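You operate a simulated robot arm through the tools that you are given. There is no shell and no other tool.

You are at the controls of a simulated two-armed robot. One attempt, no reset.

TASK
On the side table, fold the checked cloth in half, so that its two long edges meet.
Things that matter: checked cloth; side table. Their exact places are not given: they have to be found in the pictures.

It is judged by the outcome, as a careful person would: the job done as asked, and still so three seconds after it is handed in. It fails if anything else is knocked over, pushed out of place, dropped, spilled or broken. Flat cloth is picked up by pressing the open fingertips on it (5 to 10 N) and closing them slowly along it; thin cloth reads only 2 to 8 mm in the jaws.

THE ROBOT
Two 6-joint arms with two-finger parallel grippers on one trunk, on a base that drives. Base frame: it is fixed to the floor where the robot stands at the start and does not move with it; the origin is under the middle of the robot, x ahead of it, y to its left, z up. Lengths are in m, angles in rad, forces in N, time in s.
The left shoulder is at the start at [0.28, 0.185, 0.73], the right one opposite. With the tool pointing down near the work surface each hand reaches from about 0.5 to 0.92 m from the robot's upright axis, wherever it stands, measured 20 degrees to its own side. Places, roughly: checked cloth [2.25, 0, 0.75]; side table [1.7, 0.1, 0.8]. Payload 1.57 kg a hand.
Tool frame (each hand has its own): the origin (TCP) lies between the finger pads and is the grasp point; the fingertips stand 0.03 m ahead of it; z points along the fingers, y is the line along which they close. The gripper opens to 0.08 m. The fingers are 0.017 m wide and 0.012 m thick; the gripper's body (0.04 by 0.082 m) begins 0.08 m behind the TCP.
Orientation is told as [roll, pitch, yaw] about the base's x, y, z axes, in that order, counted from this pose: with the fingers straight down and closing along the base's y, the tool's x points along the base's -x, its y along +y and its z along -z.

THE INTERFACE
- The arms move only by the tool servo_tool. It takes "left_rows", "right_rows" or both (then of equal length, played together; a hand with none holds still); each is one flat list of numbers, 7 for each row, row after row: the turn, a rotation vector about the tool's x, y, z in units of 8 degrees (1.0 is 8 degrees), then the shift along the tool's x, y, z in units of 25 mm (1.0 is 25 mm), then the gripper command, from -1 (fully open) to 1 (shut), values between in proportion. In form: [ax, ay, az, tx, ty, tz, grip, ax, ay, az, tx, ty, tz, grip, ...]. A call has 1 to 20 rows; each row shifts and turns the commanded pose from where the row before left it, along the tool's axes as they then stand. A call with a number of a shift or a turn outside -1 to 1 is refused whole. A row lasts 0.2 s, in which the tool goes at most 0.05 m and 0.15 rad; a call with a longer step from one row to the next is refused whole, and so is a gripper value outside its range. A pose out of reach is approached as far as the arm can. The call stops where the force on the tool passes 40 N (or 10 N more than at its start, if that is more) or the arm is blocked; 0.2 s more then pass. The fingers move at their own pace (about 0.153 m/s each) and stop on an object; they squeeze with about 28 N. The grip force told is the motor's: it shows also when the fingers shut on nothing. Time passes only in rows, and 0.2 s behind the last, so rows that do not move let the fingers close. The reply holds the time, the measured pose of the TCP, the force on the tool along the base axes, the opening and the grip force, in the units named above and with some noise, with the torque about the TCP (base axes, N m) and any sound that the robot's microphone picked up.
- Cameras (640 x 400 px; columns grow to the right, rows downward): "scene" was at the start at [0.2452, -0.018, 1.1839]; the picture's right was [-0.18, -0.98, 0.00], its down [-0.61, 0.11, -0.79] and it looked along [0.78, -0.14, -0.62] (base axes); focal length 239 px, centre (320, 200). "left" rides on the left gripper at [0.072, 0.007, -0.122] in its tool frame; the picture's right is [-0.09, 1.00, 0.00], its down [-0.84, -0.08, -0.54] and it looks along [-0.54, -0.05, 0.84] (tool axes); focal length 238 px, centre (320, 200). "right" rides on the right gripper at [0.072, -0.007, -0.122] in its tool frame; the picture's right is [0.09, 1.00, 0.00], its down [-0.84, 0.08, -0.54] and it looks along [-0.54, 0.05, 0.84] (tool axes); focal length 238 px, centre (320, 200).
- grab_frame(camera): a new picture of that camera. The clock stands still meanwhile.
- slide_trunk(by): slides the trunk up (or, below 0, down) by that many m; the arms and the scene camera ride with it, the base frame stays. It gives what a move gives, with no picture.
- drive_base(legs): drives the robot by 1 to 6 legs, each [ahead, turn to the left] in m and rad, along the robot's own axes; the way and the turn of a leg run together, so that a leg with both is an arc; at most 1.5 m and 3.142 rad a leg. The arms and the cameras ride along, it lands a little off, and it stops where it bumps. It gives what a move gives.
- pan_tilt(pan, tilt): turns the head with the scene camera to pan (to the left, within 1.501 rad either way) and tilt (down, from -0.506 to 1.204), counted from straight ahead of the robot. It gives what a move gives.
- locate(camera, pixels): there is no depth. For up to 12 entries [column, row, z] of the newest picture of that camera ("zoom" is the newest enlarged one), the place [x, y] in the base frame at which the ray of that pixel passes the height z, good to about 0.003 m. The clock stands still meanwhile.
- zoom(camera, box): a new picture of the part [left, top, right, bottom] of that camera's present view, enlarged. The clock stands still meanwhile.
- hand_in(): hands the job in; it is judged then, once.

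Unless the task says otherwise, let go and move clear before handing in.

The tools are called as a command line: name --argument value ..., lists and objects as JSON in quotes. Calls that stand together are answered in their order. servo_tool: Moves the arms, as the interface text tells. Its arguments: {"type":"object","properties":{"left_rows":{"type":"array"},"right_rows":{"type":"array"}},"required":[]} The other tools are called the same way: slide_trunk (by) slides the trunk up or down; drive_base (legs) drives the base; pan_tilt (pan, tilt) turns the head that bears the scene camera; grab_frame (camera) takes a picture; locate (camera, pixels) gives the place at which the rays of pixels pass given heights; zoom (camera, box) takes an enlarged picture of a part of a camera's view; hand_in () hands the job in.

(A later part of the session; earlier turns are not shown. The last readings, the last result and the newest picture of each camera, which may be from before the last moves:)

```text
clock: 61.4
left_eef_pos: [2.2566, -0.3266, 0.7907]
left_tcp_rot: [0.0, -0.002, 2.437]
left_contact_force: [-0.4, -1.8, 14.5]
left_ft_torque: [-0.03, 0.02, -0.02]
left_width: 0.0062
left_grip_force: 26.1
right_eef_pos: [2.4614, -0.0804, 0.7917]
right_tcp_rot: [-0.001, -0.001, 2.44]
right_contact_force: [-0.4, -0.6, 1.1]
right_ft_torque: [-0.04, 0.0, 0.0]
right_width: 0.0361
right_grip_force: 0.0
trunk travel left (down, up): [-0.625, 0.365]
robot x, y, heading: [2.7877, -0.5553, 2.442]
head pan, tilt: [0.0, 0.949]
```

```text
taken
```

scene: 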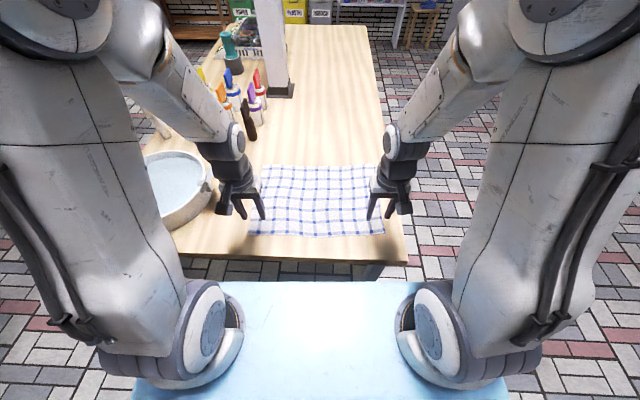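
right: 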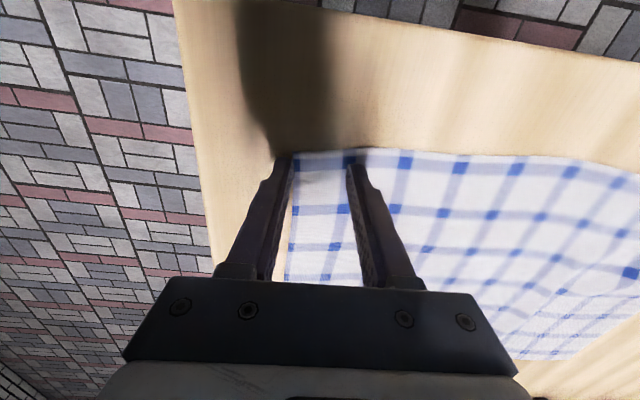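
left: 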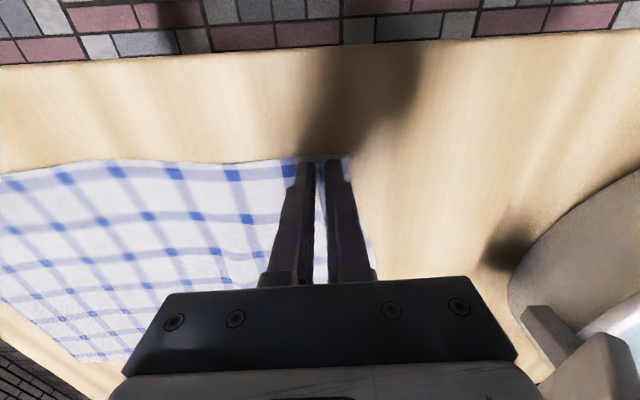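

The cloth's side edge (col ~290) now sits inside the outer finger, so that finger is off the cloth. I'll lift slightly, shift 14 mm inward and 2 mm forward, and press again.

servo_tool --right_rows '[0, 0, 0, 0, 0, -0.3, 0.1, 0, 0, 0, -0.1, 0.56, 0, 0.1, 0, 0, 0, 0, 0, 0.2, 0.1, 0, 0, 0, 0, 0, 0.1, 0.1, 0, 0, 0, 0, 0, 0.02, 0.1, 0, 0, 0, 0, 0, 0, 0.1]'

grab_frame --camera "right"

```text
clock: 62.8
left_eef_pos: [2.2569, -0.3266, 0.7915]
left_tcp_rot: [0.0, -0.003, 2.437]
left_contact_force: [-0.8, -0.5, 11.9]
left_ft_torque: [-0.02, 0.03, -0.01]
left_width: 0.0062
left_grip_force: 26.1
right_eef_pos: [2.4506, -0.0899, 0.7914]
right_tcp_rot: [0.001, -0.001, 2.438]
right_contact_force: [0.1, -0.9, 2.5]
right_ft_torque: [0.02, -0.03, 0.03]
right_width: 0.0356
right_grip_force: 0.0
trunk travel left (down, up): [-0.625, 0.365]
robot x, y, heading: [2.7849, -0.5506, 2.435]
head pan, tilt: [0.0, 0.949]
```

```text
taken
```

right: 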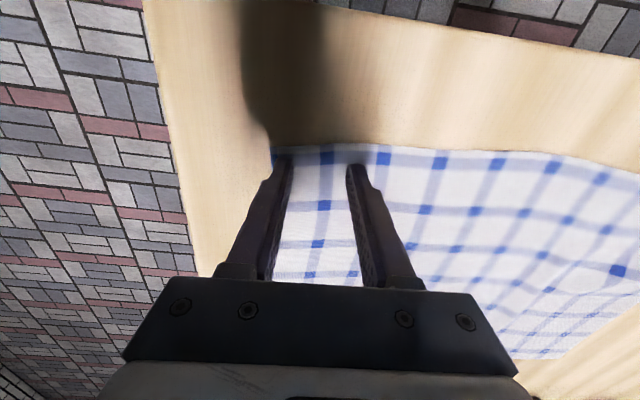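

Both fingers are on the cloth now, at 2.5 N; I'll press to about 10 N in tiny steps.

servo_tool --right_rows '[0, 0, 0, 0, 0, 0.02, 0.1, 0, 0, 0, 0, 0, 0, 0.1]'

```text
clock: 63.4
left_eef_pos: [2.2564, -0.3262, 0.7921]
left_tcp_rot: [0.0, -0.004, 2.437]
left_contact_force: [-1.7, -0.4, 8.5]
left_ft_torque: [-0.02, 0.06, -0.02]
left_width: 0.0059
left_grip_force: 25.7
right_eef_pos: [2.4496, -0.0909, 0.7916]
right_tcp_rot: [0.0, -0.002, 2.437]
right_contact_force: [1.7, -1.2, 10.7]
right_ft_torque: [0.07, -0.14, -0.03]
right_width: 0.0359
right_grip_force: 0.0
trunk travel left (down, up): [-0.625, 0.365]
robot x, y, heading: [2.7913, -0.5551, 2.437]
head pan, tilt: [0.0, 0.949]
```

The right hand presses 10.7 N; closing slowly with a slight extra press.

servo_tool --right_rows '[0, 0, 0, 0, 0, 0.005, 0.2, 0, 0, 0, 0, 0, 0, 0.3, 0, 0, 0, 0, 0, 0.005, 0.4, 0, 0, 0, 0, 0, 0, 0.5, 0, 0, 0, 0, 0, 0, 0.6, 0, 0, 0, 0, 0, 0, 0.7, 0, 0, 0, 0, 0, 0, 0.8, 0, 0, 0, 0, 0, 0, 0.9, 0, 0, 0, 0, 0, 0, 1, 0, 0, 0, 0, 0, 0, 1, 0, 0, 0, 0, 0, 0, 1]'

grab_frame --camera "right"

zoom --camera "scene" --box '[220, 140, 420, 265]'

```text
clock: 65.4
left_eef_pos: [2.2572, -0.3264, 0.7926]
left_tcp_rot: [0.0, -0.004, 2.437]
left_contact_force: [2.8, 0.2, 7.5]
left_ft_torque: [0.02, -0.1, 0.01]
left_width: 0.0026
left_grip_force: 23.7
right_eef_pos: [2.4498, -0.0894, 0.791]
right_tcp_rot: [0.0, -0.006, 2.438]
right_contact_force: [1.3, -2.3, 19.9]
right_ft_torque: [-0.03, -0.2, 0.02]
right_width: 0.0053
right_grip_force: 25.3
trunk travel left (down, up): [-0.625, 0.365]
robot x, y, heading: [2.7849, -0.557, 2.437]
head pan, tilt: [0.0, 0.949]
stopped in row 10 (right hand): the force on the tool passed its limit at 40 N (the readings are from after the stop); the commanded pose is now the measured one
```

```text
taken
```

right: 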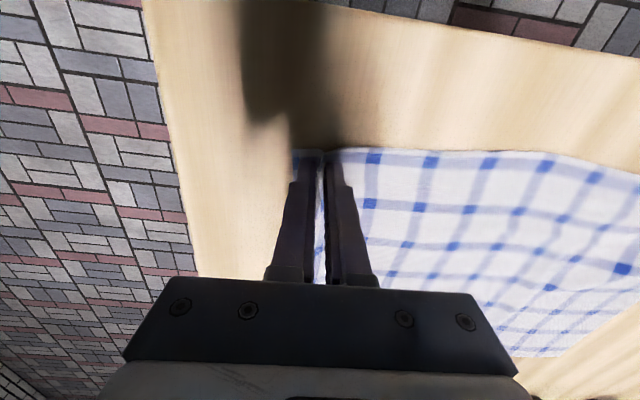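

```text
3.20 times, centred on (320, 202) of scene
```

zoom: 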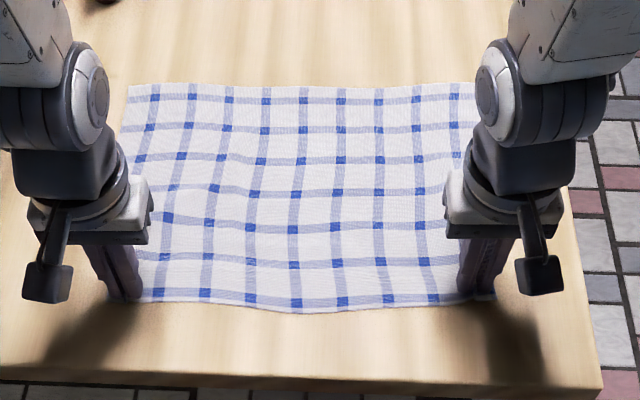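

Right holds 5.3 mm, left 2.6 mm. I'll lift both slowly by 20 mm and check the grips.

servo_tool --left_rows '[0, 0, 0, 0, 0, -0.1, 1, 0, 0, 0, 0, 0, -0.2, 1, 0, 0, 0, 0, 0, -0.25, 1, 0, 0, 0, 0, 0, -0.25, 1, 0, 0, 0, 0, 0, 0, 1]' --right_rows '[0, 0, 0, 0, 0, -0.1, 1, 0, 0, 0, 0, 0, -0.2, 1, 0, 0, 0, 0, 0, -0.25, 1, 0, 0, 0, 0, 0, -0.25, 1, 0, 0, 0, 0, 0, 0, 1]'

zoom --camera "scene" --box '[220, 140, 420, 265]'

grab_frame --camera "left"

grab_frame --camera "right"

```text
clock: 66.6
left_eef_pos: [2.2562, -0.3264, 0.8119]
left_tcp_rot: [-0.001, 0.0, 2.437]
left_contact_force: [1.0, 0.9, 0.4]
left_ft_torque: [0.04, -0.04, -0.03]
left_width: 0.0023
left_grip_force: 23.8
right_eef_pos: [2.4496, -0.0907, 0.8111]
right_tcp_rot: [-0.002, -0.003, 2.437]
right_contact_force: [-1.8, -1.2, -0.6]
right_ft_torque: [-0.06, 0.07, 0.0]
right_width: 0.0047
right_grip_force: 25.1
trunk travel left (down, up): [-0.625, 0.365]
robot x, y, heading: [2.7835, -0.5557, 2.435]
head pan, tilt: [0.0, 0.949]
```

```text
3.20 times, centred on (320, 202) of scene
```

zoom: 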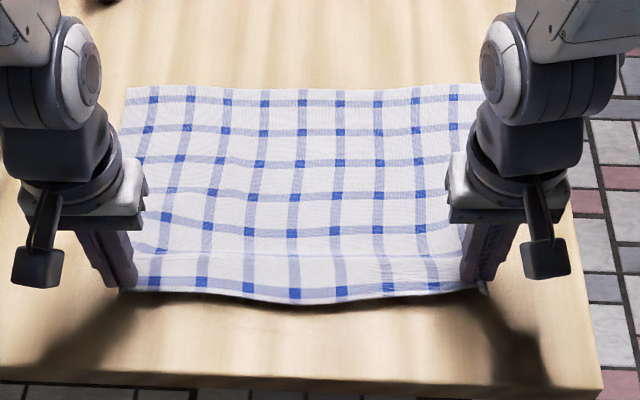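

```text
taken
```

left: 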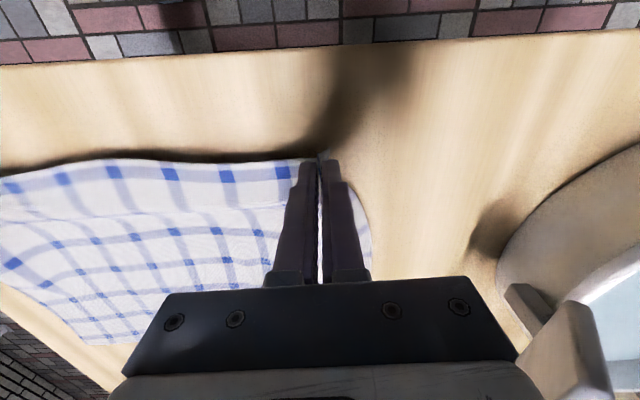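

```text
taken
```

right: 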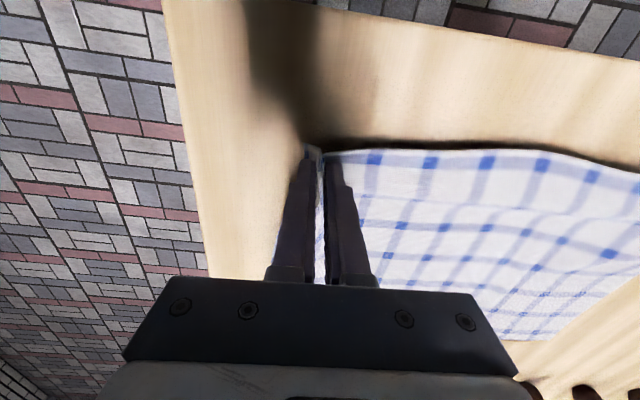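

Both hands lift the near edge evenly (scene zoom row ~290, shadow beneath it). Before swinging over, I'll measure the basin's meter near the left hand's path (left cam ~(505-610, 285-400)).

zoom --camera "scene" --box '[130, 110, 290, 210]'

locate --camera "left" --pixels '[[505, 287, 0.82], [565, 302, 0.86], [565, 302, 0.88], [610, 385, 0.88], [522, 352, 0.88], [522, 352, 0.84]]'

```text
4.00 times, centred on (210, 160) of scene
```

zoom: 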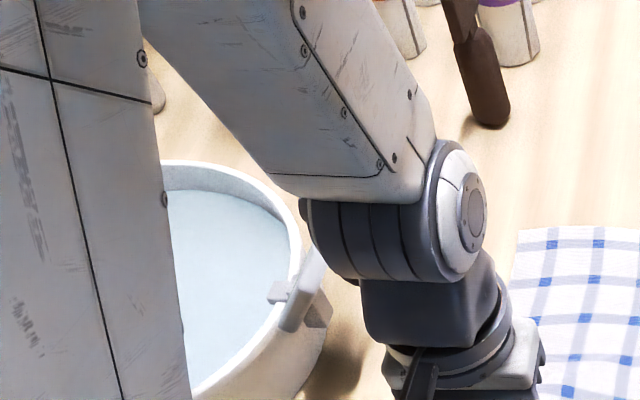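

```text
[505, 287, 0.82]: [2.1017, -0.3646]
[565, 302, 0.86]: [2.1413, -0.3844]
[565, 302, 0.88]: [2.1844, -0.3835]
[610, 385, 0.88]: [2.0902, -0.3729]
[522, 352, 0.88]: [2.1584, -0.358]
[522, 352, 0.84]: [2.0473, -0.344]
```

The meter's nearest side is at about 0.285 m sideways while the left hand's body will stay within 0.236 m, so the way is clear. I'll swing the held edge up to the top of the arc.

servo_tool --left_rows '[0, 0, 0, -0.079, 0, -0.694, 1, 0, 0, 0, -0.236, 0, -0.674, 1, 0, 0, 0, -0.384, 0, -0.632, 1, 0, 0, 0, -0.522, 0, -0.571, 1, 0, 0, 0, -0.643, 0, -0.493, 1, 0, 0, 0, -0.745, 0, -0.4, 1, 0, 0, 0, -0.825, 0, -0.295, 1, 0, 0, 0, -0.879, 0, -0.18, 1, 0, 0, 0, -0.906, 0, -0.061, 1]' --right_rows '[0, 0, 0, -0.079, 0, -0.694, 1, 0, 0, 0, -0.236, 0, -0.674, 1, 0, 0, 0, -0.384, 0, -0.632, 1, 0, 0, 0, -0.522, 0, -0.571, 1, 0, 0, 0, -0.643, 0, -0.493, 1, 0, 0, 0, -0.745, 0, -0.4, 1, 0, 0, 0, -0.825, 0, -0.295, 1, 0, 0, 0, -0.879, 0, -0.18, 1, 0, 0, 0, -0.906, 0, -0.061, 1]'

grab_frame --camera "scene"

grab_frame --camera "left"

grab_frame --camera "right"

```text
clock: 68.6
left_eef_pos: [2.1578, -0.2405, 0.9125]
left_tcp_rot: [0.001, -0.002, 2.436]
left_contact_force: [2.0, 2.4, 0.6]
left_ft_torque: [0.07, -0.04, -0.02]
left_width: 0.0024
left_grip_force: 24.1
right_eef_pos: [2.3508, -0.0049, 0.9118]
right_tcp_rot: [0.0, -0.002, 2.436]
right_contact_force: [-2.7, -2.8, 0.6]
right_ft_torque: [-0.06, 0.1, 0.0]
right_width: 0.0027
right_grip_force: 23.9
trunk travel left (down, up): [-0.625, 0.365]
robot x, y, heading: [2.7849, -0.5525, 2.435]
head pan, tilt: [0.0, 0.949]
```

```text
taken
```

scene: 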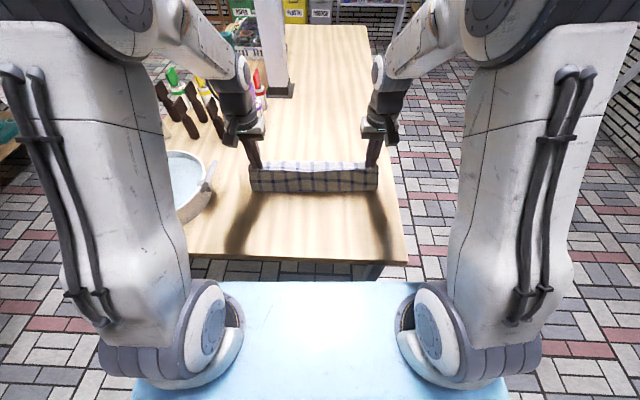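

```text
taken
```

left: 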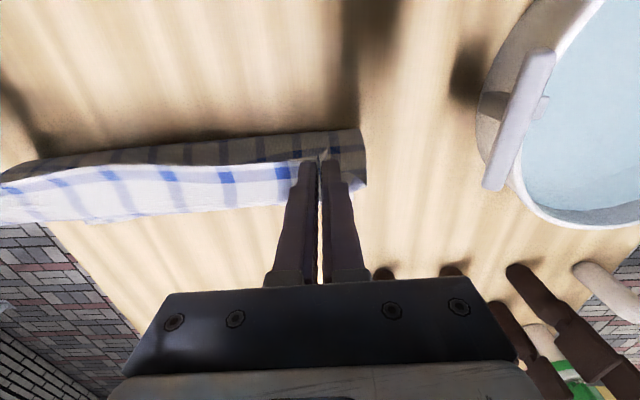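

```text
taken
```

right: 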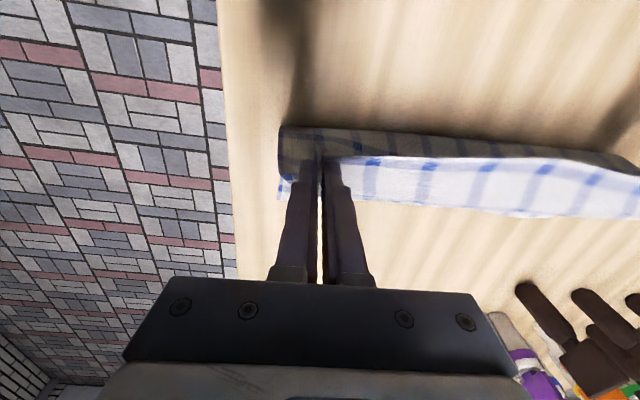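

The cloth hangs cleanly from both hands (jaws 2.4 and 2.7 mm), with its far half still on the table. I'll check where the far edge now lies (left cam row ~210, right cam row ~212).

locate --camera "left" --pixels '[[240, 207, 0.755], [150, 215, 0.755], [60, 220, 0.755], [360, 185, 0.755]]'

locate --camera "right" --pixels '[[280, 202, 0.755], [440, 208, 0.755], [540, 216, 0.755], [630, 216, 0.755]]'

zoom --camera "scene" --box '[220, 110, 420, 235]'

```text
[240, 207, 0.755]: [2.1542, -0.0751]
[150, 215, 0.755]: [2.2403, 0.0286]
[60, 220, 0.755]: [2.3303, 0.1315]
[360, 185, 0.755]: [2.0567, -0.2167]
```

```text
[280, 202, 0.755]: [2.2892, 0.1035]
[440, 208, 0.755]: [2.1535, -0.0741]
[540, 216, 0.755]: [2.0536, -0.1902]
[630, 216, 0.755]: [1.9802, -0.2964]
```

```text
3.20 times, centred on (320, 172) of scene
```

zoom: 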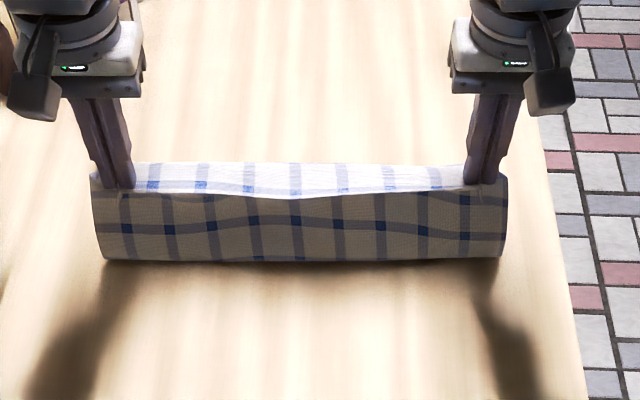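

locate --camera "zoom" --pixels '[[295, 163, 0.755], [160, 163, 0.755], [440, 166, 0.755], [300, 261, 0.755], [110, 258, 0.755], [500, 256, 0.755], [100, 180, 0.88], [505, 178, 0.88]]'

```text
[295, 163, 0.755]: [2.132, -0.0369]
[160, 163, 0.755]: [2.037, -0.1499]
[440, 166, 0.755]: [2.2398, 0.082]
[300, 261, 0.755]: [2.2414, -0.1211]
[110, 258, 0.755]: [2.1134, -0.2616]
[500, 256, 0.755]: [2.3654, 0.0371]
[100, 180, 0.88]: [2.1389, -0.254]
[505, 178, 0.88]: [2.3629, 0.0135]
```

The lit strip above the held line is the hem curling forward over the top (bottom face up), which is what is wanted; the far half lies hidden behind. I'll carry on along the arc to about 0.80 m ahead, z 0.86, then look.

servo_tool --left_rows '[0, 0, 0, -0.906, 0, 0.061, 1, 0, 0, 0, -0.879, 0, 0.18, 1, 0, 0, 0, -0.825, 0, 0.295, 1, 0, 0, 0, -0.745, 0, 0.4, 1, 0, 0, 0, -0.643, 0, 0.493, 1, 0, 0, 0, -0.522, 0, 0.571, 1, 0, 0, 0, 0, 0, 0, 1]' --right_rows '[0, 0, 0, -0.906, 0, 0.061, 1, 0, 0, 0, -0.879, 0, 0.18, 1, 0, 0, 0, -0.825, 0, 0.295, 1, 0, 0, 0, -0.745, 0, 0.4, 1, 0, 0, 0, -0.643, 0, 0.493, 1, 0, 0, 0, -0.522, 0, 0.571, 1, 0, 0, 0, 0, 0, 0, 1]'

zoom --camera "scene" --box '[220, 110, 420, 235]'

grab_frame --camera "left"

grab_frame --camera "right"

```text
clock: 70.2
left_eef_pos: [2.0696, -0.1685, 0.8609]
left_tcp_rot: [-0.002, -0.003, 2.436]
left_contact_force: [1.8, 1.2, 0.7]
left_ft_torque: [0.05, -0.01, -0.03]
left_width: 0.0025
left_grip_force: 23.1
right_eef_pos: [2.2627, 0.0653, 0.8604]
right_tcp_rot: [0.0, -0.003, 2.436]
right_contact_force: [-1.2, -2.4, 0.0]
right_ft_torque: [-0.04, 0.03, 0.01]
right_width: 0.0025
right_grip_force: 24.3
trunk travel left (down, up): [-0.625, 0.365]
robot x, y, heading: [2.7858, -0.5557, 2.434]
head pan, tilt: [0.0, 0.949]
```

```text
3.20 times, centred on (320, 172) of scene
```

zoom: 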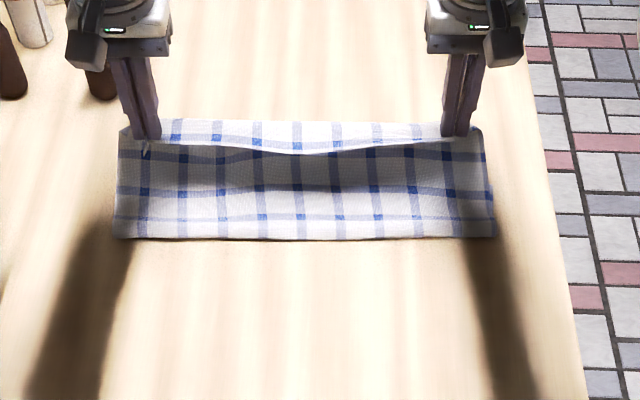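

```text
taken
```

left: 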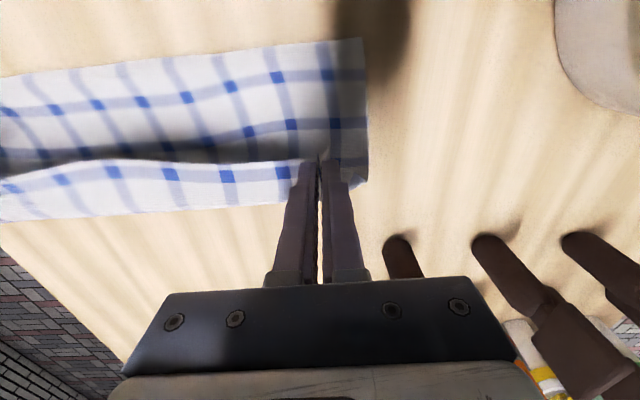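

```text
taken
```

right: 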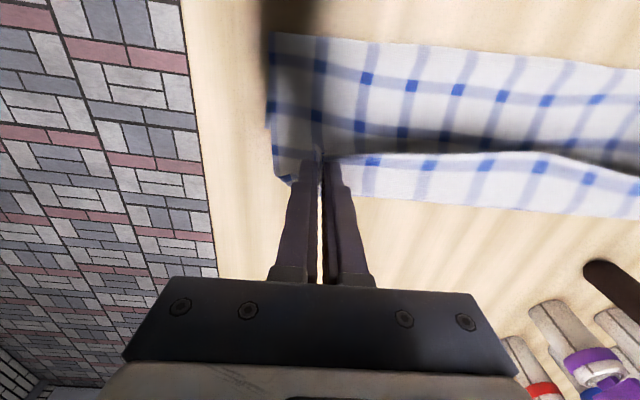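

The fold is forming well, with the fold line at scene-zoom row ~238 and a lit hem strip ahead of the held line. I'll zoom in on the hem to understand how it lies.

zoom --camera "left" --box '[160, 60, 400, 210]'

zoom --camera "right" --box '[240, 60, 480, 210]'

zoom --camera "scene" --box '[250, 135, 380, 200]'

```text
2.67 times, centred on (280, 135) of left
```

zoom: 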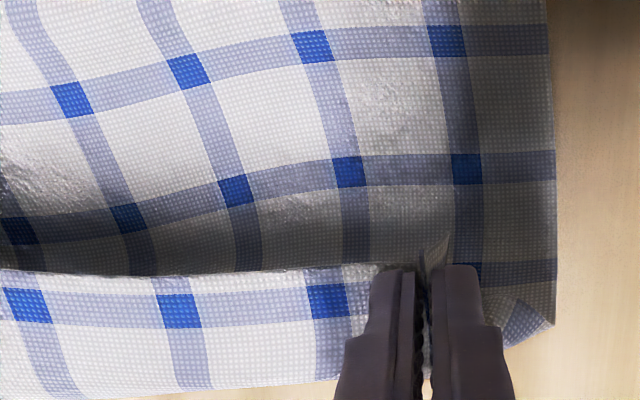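

```text
2.67 times, centred on (360, 135) of right
```

zoom: 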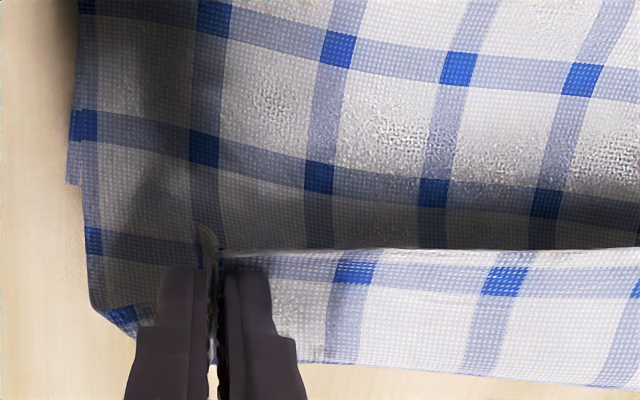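

```text
4.92 times, centred on (315, 168) of scene
```

zoom: 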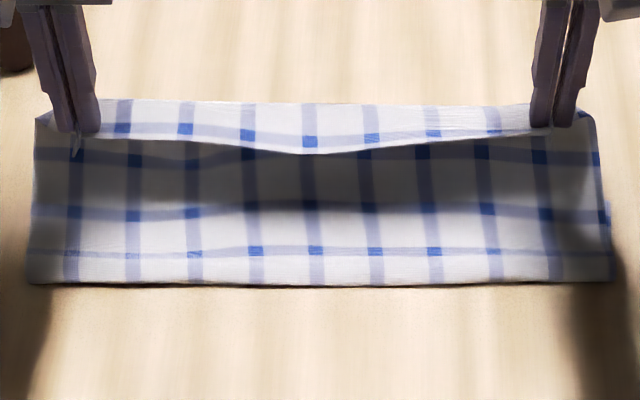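

The zooms show the hem looping: cloth leaves the jaws forward and turns back under, so the free edge points toward me. Pulling the layer taut forward and low should draw that loop out, so I'll lower to z 0.80 while going 25 mm further forward.

servo_tool --left_rows '[0, 0, 0, -0.25, 0, 0.6, 1, 0, 0, 0, -0.25, 0, 0.6, 1, 0, 0, 0, -0.25, 0, 0.6, 1, 0, 0, 0, -0.25, 0, 0.6, 1, 0, 0, 0, 0, 0, 0, 1]' --right_rows '[0, 0, 0, -0.25, 0, 0.6, 1, 0, 0, 0, -0.25, 0, 0.6, 1, 0, 0, 0, -0.25, 0, 0.6, 1, 0, 0, 0, -0.25, 0, 0.6, 1, 0, 0, 0, 0, 0, 0, 1]'

zoom --camera "left" --box '[160, 60, 400, 210]'

zoom --camera "right" --box '[240, 60, 480, 210]'

zoom --camera "scene" --box '[250, 135, 380, 200]'

```text
clock: 71.4
left_eef_pos: [2.0517, -0.1507, 0.8007]
left_tcp_rot: [0.0, -0.002, 2.436]
left_contact_force: [1.0, 1.4, 0.8]
left_ft_torque: [0.03, -0.02, -0.04]
left_width: 0.0026
left_grip_force: 24.2
right_eef_pos: [2.2456, 0.0839, 0.8029]
right_tcp_rot: [0.0, -0.004, 2.436]
right_contact_force: [-1.0, -1.1, -0.1]
right_ft_torque: [-0.06, 0.02, 0.02]
right_width: 0.0029
right_grip_force: 24.3
trunk travel left (down, up): [-0.625, 0.365]
robot x, y, heading: [2.7876, -0.5568, 2.433]
head pan, tilt: [0.0, 0.949]
```

```text
2.67 times, centred on (280, 135) of left
```

zoom: 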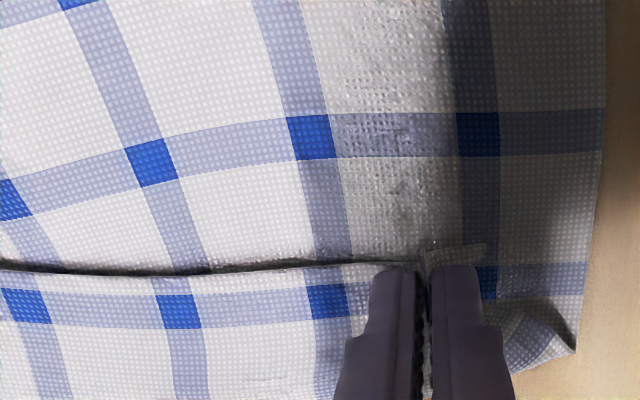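

```text
2.67 times, centred on (360, 135) of right
```

zoom: 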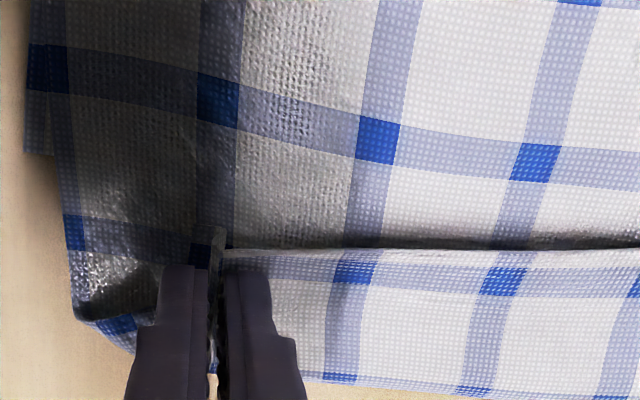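

```text
4.92 times, centred on (315, 168) of scene
```

zoom: 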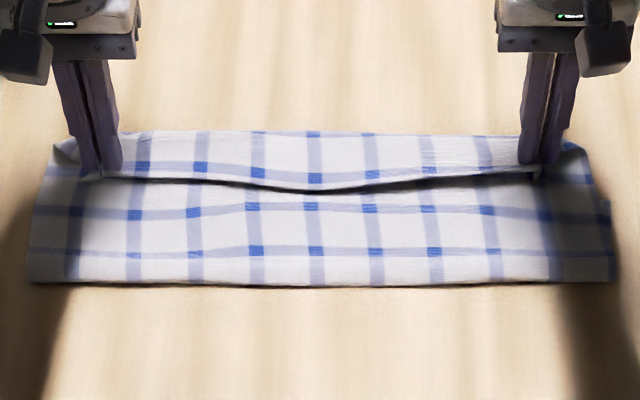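

The hem has grown to about 4 cm because the stiff cloth loops out of the jaws. I'll check the bottles' positions ahead of the left hand before drawing the edge further forward to shrink the loop.

grab_frame --camera "left"

grab_frame --camera "scene"

locate --camera "scene" --pixels '[[318, 192.5, 0.755], [258, 192, 0.755], [374, 192, 0.755], [315, 162, 0.765]]'

```text
taken
```

left: 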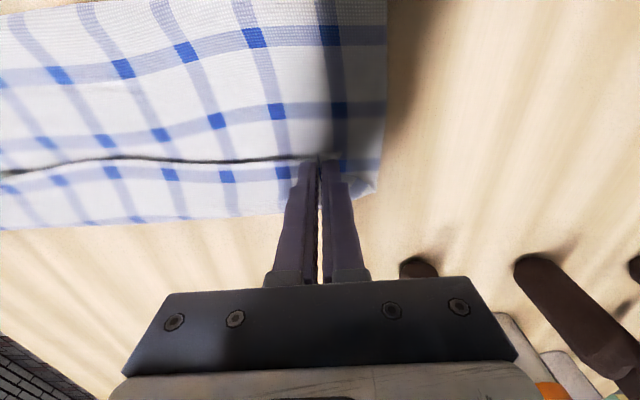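

```text
taken
```

scene: 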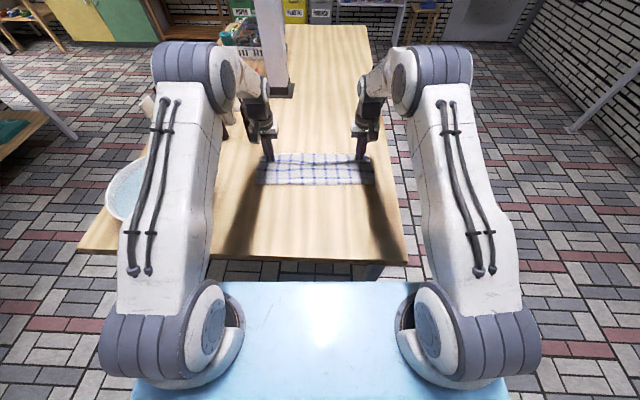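

```text
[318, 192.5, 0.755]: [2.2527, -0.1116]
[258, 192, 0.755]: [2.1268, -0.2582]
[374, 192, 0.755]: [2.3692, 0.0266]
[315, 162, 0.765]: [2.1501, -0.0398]
```

I mis-mapped the last zoom (it was expanded vertically), so I'll measure the fold line and hem again from the plain scene frame.

zoom --camera "scene" --box '[240, 130, 400, 230]'

locate --camera "left" --pixels '[[240, 213, 0.765], [60, 226, 0.765], [200, 160, 0.77], [422, 263, 0.75], [540, 260, 0.75], [378, 190, 0.755]]'

```text
4.00 times, centred on (320, 180) of scene
```

zoom: 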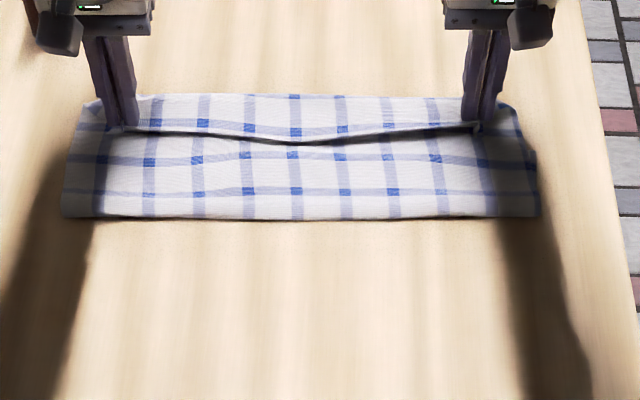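

```text
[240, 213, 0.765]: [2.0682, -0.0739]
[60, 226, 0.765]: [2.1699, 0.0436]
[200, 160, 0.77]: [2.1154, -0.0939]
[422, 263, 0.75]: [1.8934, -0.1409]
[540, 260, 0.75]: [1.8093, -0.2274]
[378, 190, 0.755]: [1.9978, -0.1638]
```

locate --camera "zoom" --pixels '[[300, 220, 0.755], [65, 215, 0.755], [540, 215, 0.755], [300, 95, 0.765], [160, 97, 0.765], [440, 98, 0.765], [295, 143, 0.77], [200, 135, 0.77]]'

```text
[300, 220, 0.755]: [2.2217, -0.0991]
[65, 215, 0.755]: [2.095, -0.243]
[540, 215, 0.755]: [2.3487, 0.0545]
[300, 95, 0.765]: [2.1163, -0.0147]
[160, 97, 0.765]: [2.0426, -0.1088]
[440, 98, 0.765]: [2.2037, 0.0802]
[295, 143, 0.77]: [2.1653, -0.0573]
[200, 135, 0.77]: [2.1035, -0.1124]
```

Now consistent: fold line at 0.729 m ahead, hem front at 0.86, free edge at ~0.80; too much cloth has been peeled over and the hem is turned back. I'll back out along the arc to the hanging position, so I can come in again with the fingers tilted back, which lets the cloth leave the jaws downward.

servo_tool --left_rows '[0, 0, 0, 0.32, 0, -0.6, 1, 0, 0, 0, 0.32, 0, -0.6, 1, 0, 0, 0, 0.48, 0, -0.72, 1, 0, 0, 0, 0.48, 0, -0.72, 1, 0, 0, 0, 0.72, 0, -0.64, 1, 0, 0, 0, 0.8, 0, -0.52, 1, 0, 0, 0, 0.8, 0, -0.4, 1, 0, 0, 0, 0.72, 0, -0.24, 1, 0, 0, 0, 0, 0, 0, 1]' --right_rows '[0, 0, 0, 0.32, 0, -0.6, 1, 0, 0, 0, 0.32, 0, -0.6, 1, 0, 0, 0, 0.48, 0, -0.72, 1, 0, 0, 0, 0.48, 0, -0.72, 1, 0, 0, 0, 0.72, 0, -0.64, 1, 0, 0, 0, 0.8, 0, -0.52, 1, 0, 0, 0, 0.8, 0, -0.4, 1, 0, 0, 0, 0.72, 0, -0.24, 1, 0, 0, 0, 0, 0, 0, 1]'

servo_tool --left_rows '[0, 0.8, 0, 0, 0, 0, 1, 0, 0.8, 0, 0, 0, 0, 1, 0, 0.8, 0, 0, 0, 0, 1, 0, 0.8, 0, 0, 0, 0, 1, 0, 0.8, 0, 0, 0, 0, 1, 0, 0, 0, 0, 0, 0, 1]' --right_rows '[0, 0.8, 0, 0, 0, 0, 1, 0, 0.8, 0, 0, 0, 0, 1, 0, 0.8, 0, 0, 0, 0, 1, 0, 0.8, 0, 0, 0, 0, 1, 0, 0.8, 0, 0, 0, 0, 1, 0, 0, 0, 0, 0, 0, 1]'

zoom --camera "scene" --box '[220, 90, 420, 215]'

grab_frame --camera "left"

grab_frame --camera "right"

```text
clock: 73.4
left_eef_pos: [2.1419, -0.2256, 0.9116]
left_tcp_rot: [-0.001, -0.001, 2.435]
left_contact_force: [0.7, 0.2, 0.6]
left_ft_torque: [0.02, -0.04, 0.0]
left_width: 0.0024
left_grip_force: 23.6
right_eef_pos: [2.3338, 0.0086, 0.9131]
right_tcp_rot: [0.001, -0.003, 2.436]
right_contact_force: [-0.3, 0.0, 0.6]
right_ft_torque: [-0.02, 0.03, 0.01]
right_width: 0.0029
right_grip_force: 24.1
trunk travel left (down, up): [-0.625, 0.365]
robot x, y, heading: [2.7868, -0.5551, 2.44]
head pan, tilt: [0.0, 0.949]
```

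```text
clock: 74.8
left_eef_pos: [2.1409, -0.2262, 0.9111]
left_tcp_rot: [-0.001, 0.559, 2.437]
left_contact_force: [2.2, 1.9, -0.5]
left_ft_torque: [0.11, -0.06, 0.03]
left_width: 0.0028
left_grip_force: 24.1
right_eef_pos: [2.3343, 0.0104, 0.9109]
right_tcp_rot: [-0.001, 0.556, 2.437]
right_contact_force: [-1.9, -2.3, -0.7]
right_ft_torque: [-0.09, 0.05, -0.04]
right_width: 0.0027
right_grip_force: 23.8
trunk travel left (down, up): [-0.625, 0.365]
robot x, y, heading: [2.7893, -0.558, 2.437]
head pan, tilt: [0.0, 0.949]
```

```text
3.20 times, centred on (320, 152) of scene
```

zoom: 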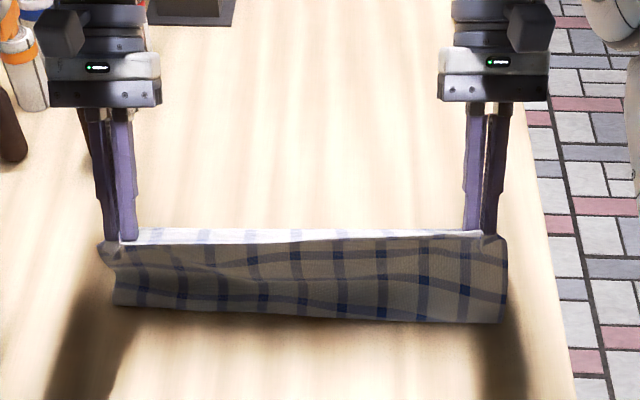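

```text
taken
```

left: 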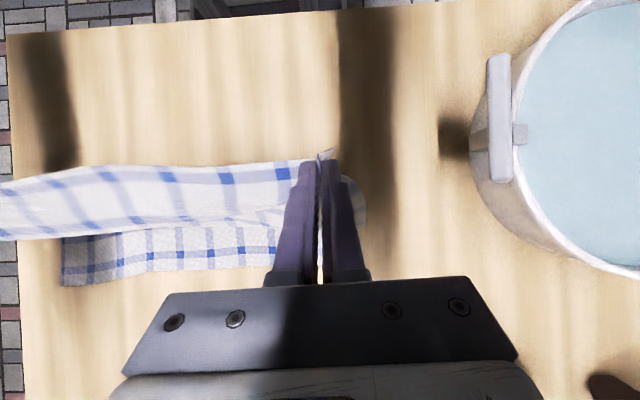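

```text
taken
```

right: 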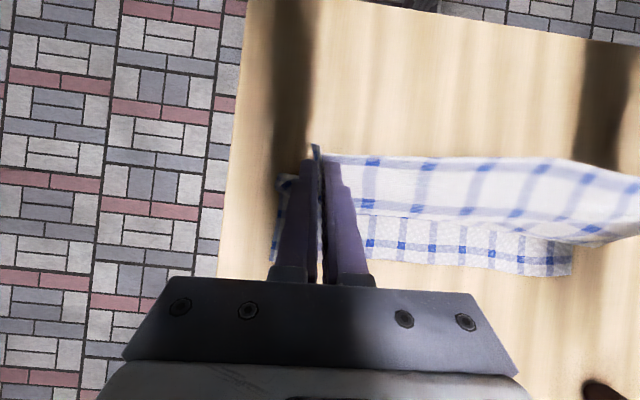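

The tilted hand cameras now show the far half on the table (left cam rows 230-285, right cam rows 215-275). I'll locate its far edge.

locate --camera "left" --pixels '[[64, 286, 0.753], [150, 272, 0.753], [270, 266, 0.753]]'

locate --camera "right" --pixels '[[274, 262, 0.753], [400, 255, 0.753], [500, 272, 0.753], [570, 275, 0.753]]'

locate --camera "zoom" --pixels '[[115, 304, 0.755], [300, 318, 0.755], [500, 322, 0.755]]'

```text
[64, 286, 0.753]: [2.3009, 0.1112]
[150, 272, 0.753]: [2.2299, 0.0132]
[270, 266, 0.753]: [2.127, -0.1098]
```

```text
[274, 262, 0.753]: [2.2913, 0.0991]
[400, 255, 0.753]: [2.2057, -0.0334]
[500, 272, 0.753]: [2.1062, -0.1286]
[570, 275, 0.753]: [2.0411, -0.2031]
```

```text
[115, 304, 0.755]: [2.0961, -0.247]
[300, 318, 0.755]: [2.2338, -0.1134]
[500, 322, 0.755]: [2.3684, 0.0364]
```

The far edge now lies at about 0.797 m ahead, and too much cloth (0.18 m) hangs over. I'll move the hands back and down so more of it lies down again, bringing the fold to the middle.

servo_tool --left_rows '[0, 0, 0, 0.29, 0, 0.584, 1, 0, 0, 0, 0.29, 0, 0.584, 1, 0, 0, 0, 0.29, 0, 0.584, 1, 0, 0, 0, 0, 0, 0, 1]' --right_rows '[0, 0, 0, 0.29, 0, 0.584, 1, 0, 0, 0, 0.29, 0, 0.584, 1, 0, 0, 0, 0.29, 0, 0.584, 1, 0, 0, 0, 0, 0, 0, 1]'

zoom --camera "scene" --box '[220, 90, 420, 215]'

grab_frame --camera "left"

grab_frame --camera "right"

```text
clock: 75.8
left_eef_pos: [2.1711, -0.2529, 0.8858]
left_tcp_rot: [-0.001, 0.556, 2.435]
left_contact_force: [1.1, 0.6, -0.5]
left_ft_torque: [0.03, -0.02, 0.01]
left_width: 0.0022
left_grip_force: 23.9
right_eef_pos: [2.3611, -0.018, 0.8851]
right_tcp_rot: [-0.001, 0.556, 2.437]
right_contact_force: [0.1, -0.9, 0.2]
right_ft_torque: [-0.01, 0.01, -0.04]
right_width: 0.0026
right_grip_force: 24.2
trunk travel left (down, up): [-0.625, 0.365]
robot x, y, heading: [2.7875, -0.557, 2.435]
head pan, tilt: [0.0, 0.949]
```

```text
3.20 times, centred on (320, 152) of scene
```

zoom: 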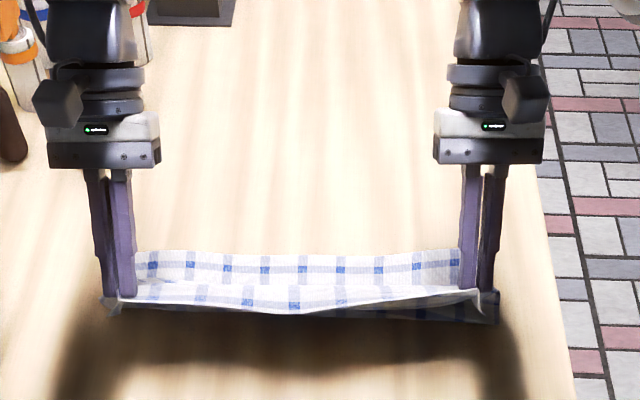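

```text
taken
```

left: 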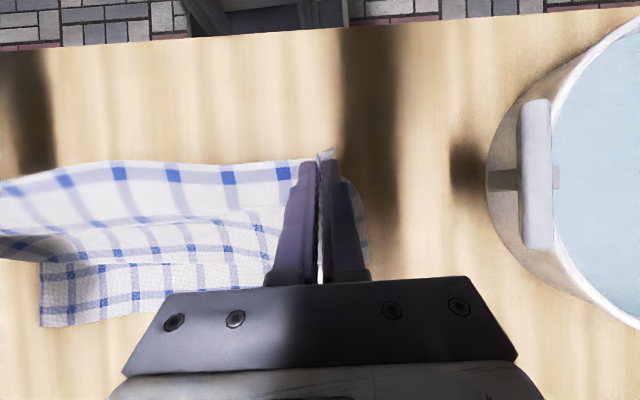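

```text
taken
```

right: 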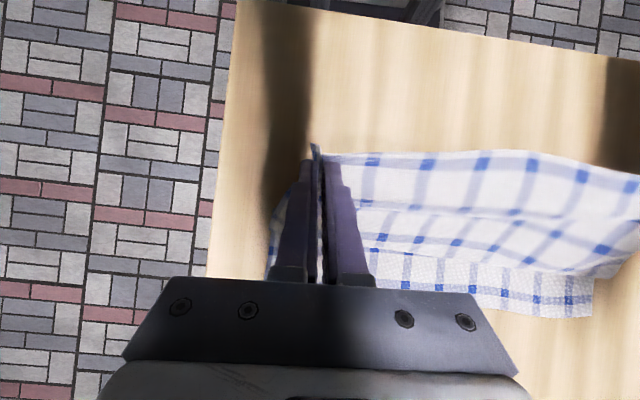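

With less cloth over, the sheet makes a gentle S from the jaws. I'll go forward on a smaller arc, ending with the tips near 0.75 m ahead and 3 cm above the table, and look before letting go.

servo_tool --left_rows '[0, 0, 0, -0.667, 0, -0.291, 1, 0, 0, 0, -0.667, 0, -0.291, 1, 0, 0, 0, -0.667, 0, -0.291, 1, 0, 0, 0, -0.629, 0, 0.126, 1, 0, 0, 0, -0.629, 0, 0.126, 1, 0, 0, 0, -0.629, 0, 0.126, 1, 0, 0, 0, -0.57, 0, 0.422, 1, 0, 0, 0, -0.57, 0, 0.422, 1, 0, 0, 0, 0, 0, 0, 1]' --right_rows '[0, 0, 0, -0.667, 0, -0.291, 1, 0, 0, 0, -0.667, 0, -0.291, 1, 0, 0, 0, -0.667, 0, -0.291, 1, 0, 0, 0, -0.629, 0, 0.126, 1, 0, 0, 0, -0.629, 0, 0.126, 1, 0, 0, 0, -0.629, 0, 0.126, 1, 0, 0, 0, -0.57, 0, 0.422, 1, 0, 0, 0, -0.57, 0, 0.422, 1, 0, 0, 0, 0, 0, 0, 1]'

zoom --camera "scene" --box '[220, 90, 420, 215]'

grab_frame --camera "left"

grab_frame --camera "right"

```text
clock: 77.8
left_eef_pos: [2.0942, -0.1882, 0.8116]
left_tcp_rot: [0.0, 0.558, 2.436]
left_contact_force: [2.6, 3.3, 0.7]
left_ft_torque: [0.1, -0.07, 0.02]
left_width: 0.0023
left_grip_force: 24.5
right_eef_pos: [2.2888, 0.0494, 0.8133]
right_tcp_rot: [0.001, 0.556, 2.438]
right_contact_force: [-2.8, -3.2, -0.4]
right_ft_torque: [-0.11, 0.05, -0.08]
right_width: 0.0026
right_grip_force: 24.5
trunk travel left (down, up): [-0.625, 0.365]
robot x, y, heading: [2.7854, -0.5516, 2.44]
head pan, tilt: [0.0, 0.949]
```

```text
3.20 times, centred on (320, 152) of scene
```

zoom: 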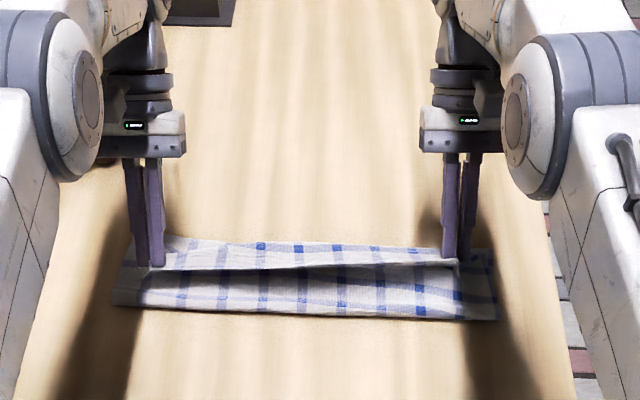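

```text
taken
```

left: 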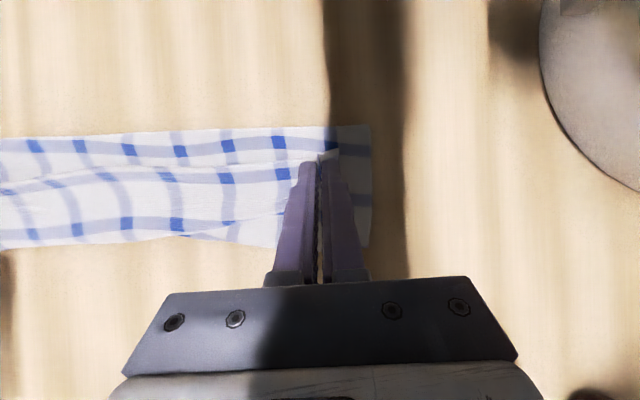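

```text
taken
```

right: 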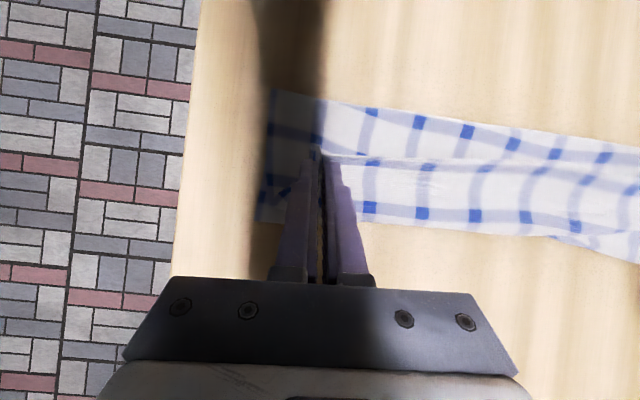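

locate --camera "zoom" --pixels '[[113, 303, 0.755], [300, 316, 0.755], [497, 320, 0.755], [300, 244, 0.775], [190, 237, 0.775], [420, 250, 0.775]]'

locate --camera "left" --pixels '[[50, 137, 0.757], [200, 130, 0.757], [100, 243, 0.775], [250, 246, 0.753], [370, 240, 0.753]]'

locate --camera "right" --pixels '[[400, 107, 0.757], [270, 92, 0.757], [260, 220, 0.753], [400, 222, 0.775], [560, 238, 0.753], [630, 262, 0.753]]'

zoom --camera "left" --box '[80, 110, 400, 310]'

```text
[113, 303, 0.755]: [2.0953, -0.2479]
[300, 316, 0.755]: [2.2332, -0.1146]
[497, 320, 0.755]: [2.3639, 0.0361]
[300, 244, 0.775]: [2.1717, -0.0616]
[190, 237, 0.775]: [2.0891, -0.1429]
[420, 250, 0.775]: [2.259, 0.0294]
```

```text
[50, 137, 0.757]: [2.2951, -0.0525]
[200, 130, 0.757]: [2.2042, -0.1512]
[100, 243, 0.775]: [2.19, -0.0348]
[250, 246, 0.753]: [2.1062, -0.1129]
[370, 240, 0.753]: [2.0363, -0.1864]
```

```text
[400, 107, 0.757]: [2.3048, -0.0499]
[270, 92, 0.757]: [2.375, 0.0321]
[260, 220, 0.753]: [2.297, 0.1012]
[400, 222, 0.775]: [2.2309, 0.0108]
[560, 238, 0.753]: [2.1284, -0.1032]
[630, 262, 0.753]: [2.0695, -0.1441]
```

```text
2.00 times, centred on (240, 210) of left
```

zoom: 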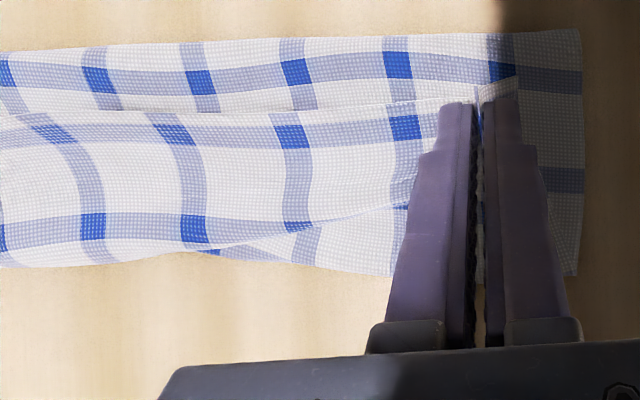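

The free edge lies at the tips (~0.75 m ahead), the turned-back hem's front at ~0.79, and the bottom layer's far edge shows at ~0.80. The cloth is springy, so I'll ease the sideways tension and let go here to see how far the hem springs open.

servo_tool --left_rows '[0, 0, 0, 0, -0.2, 0, 1, 0, 0, 0, 0, 0, 0, 1, 0, 0, 0, 0, 0, 0, 0.6, 0, 0, 0, 0, 0, 0, 0.2, 0, 0, 0, 0, 0, 0, 0.0, 0, 0, 0, 0, 0, 0, 0.0]' --right_rows '[0, 0, 0, 0, 0.2, 0, 1, 0, 0, 0, 0, 0, 0, 1, 0, 0, 0, 0, 0, 0, 0.6, 0, 0, 0, 0, 0, 0, 0.2, 0, 0, 0, 0, 0, 0, 0.0, 0, 0, 0, 0, 0, 0, 0.0]'

zoom --camera "scene" --box '[220, 90, 420, 215]'

zoom --camera "left" --box '[80, 110, 400, 310]'

zoom --camera "right" --box '[240, 80, 560, 280]'

```text
clock: 79.2
left_eef_pos: [2.0979, -0.1843, 0.8109]
left_tcp_rot: [-0.001, 0.557, 2.437]
left_contact_force: [0.2, -0.1, -1.6]
left_ft_torque: [-0.02, 0.0, 0.02]
left_width: 0.0398
left_grip_force: 0.1
right_eef_pos: [2.2858, 0.0454, 0.8136]
right_tcp_rot: [-0.001, 0.555, 2.436]
right_contact_force: [-0.3, 0.1, 0.2]
right_ft_torque: [0.02, -0.01, 0.0]
right_width: 0.04
right_grip_force: 0.1
trunk travel left (down, up): [-0.625, 0.365]
robot x, y, heading: [2.7881, -0.5534, 2.435]
head pan, tilt: [0.0, 0.949]
```

```text
3.20 times, centred on (320, 152) of scene
```

zoom: 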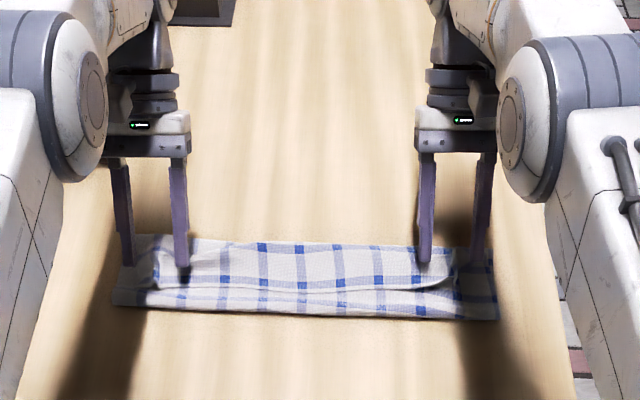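

```text
2.00 times, centred on (240, 210) of left
```

zoom: 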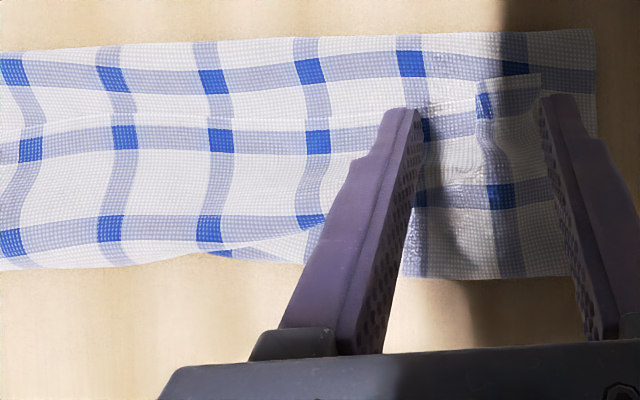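

```text
2.00 times, centred on (400, 180) of right
```

zoom: 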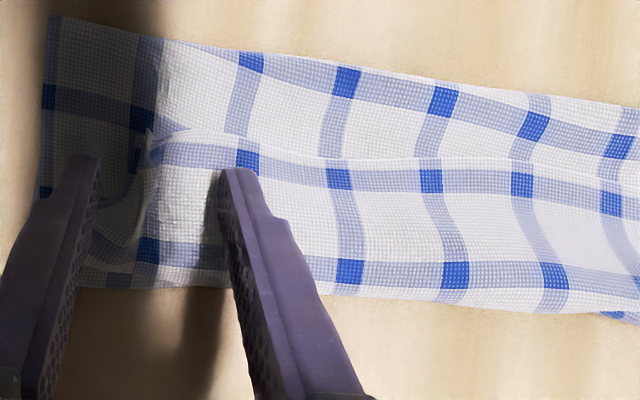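

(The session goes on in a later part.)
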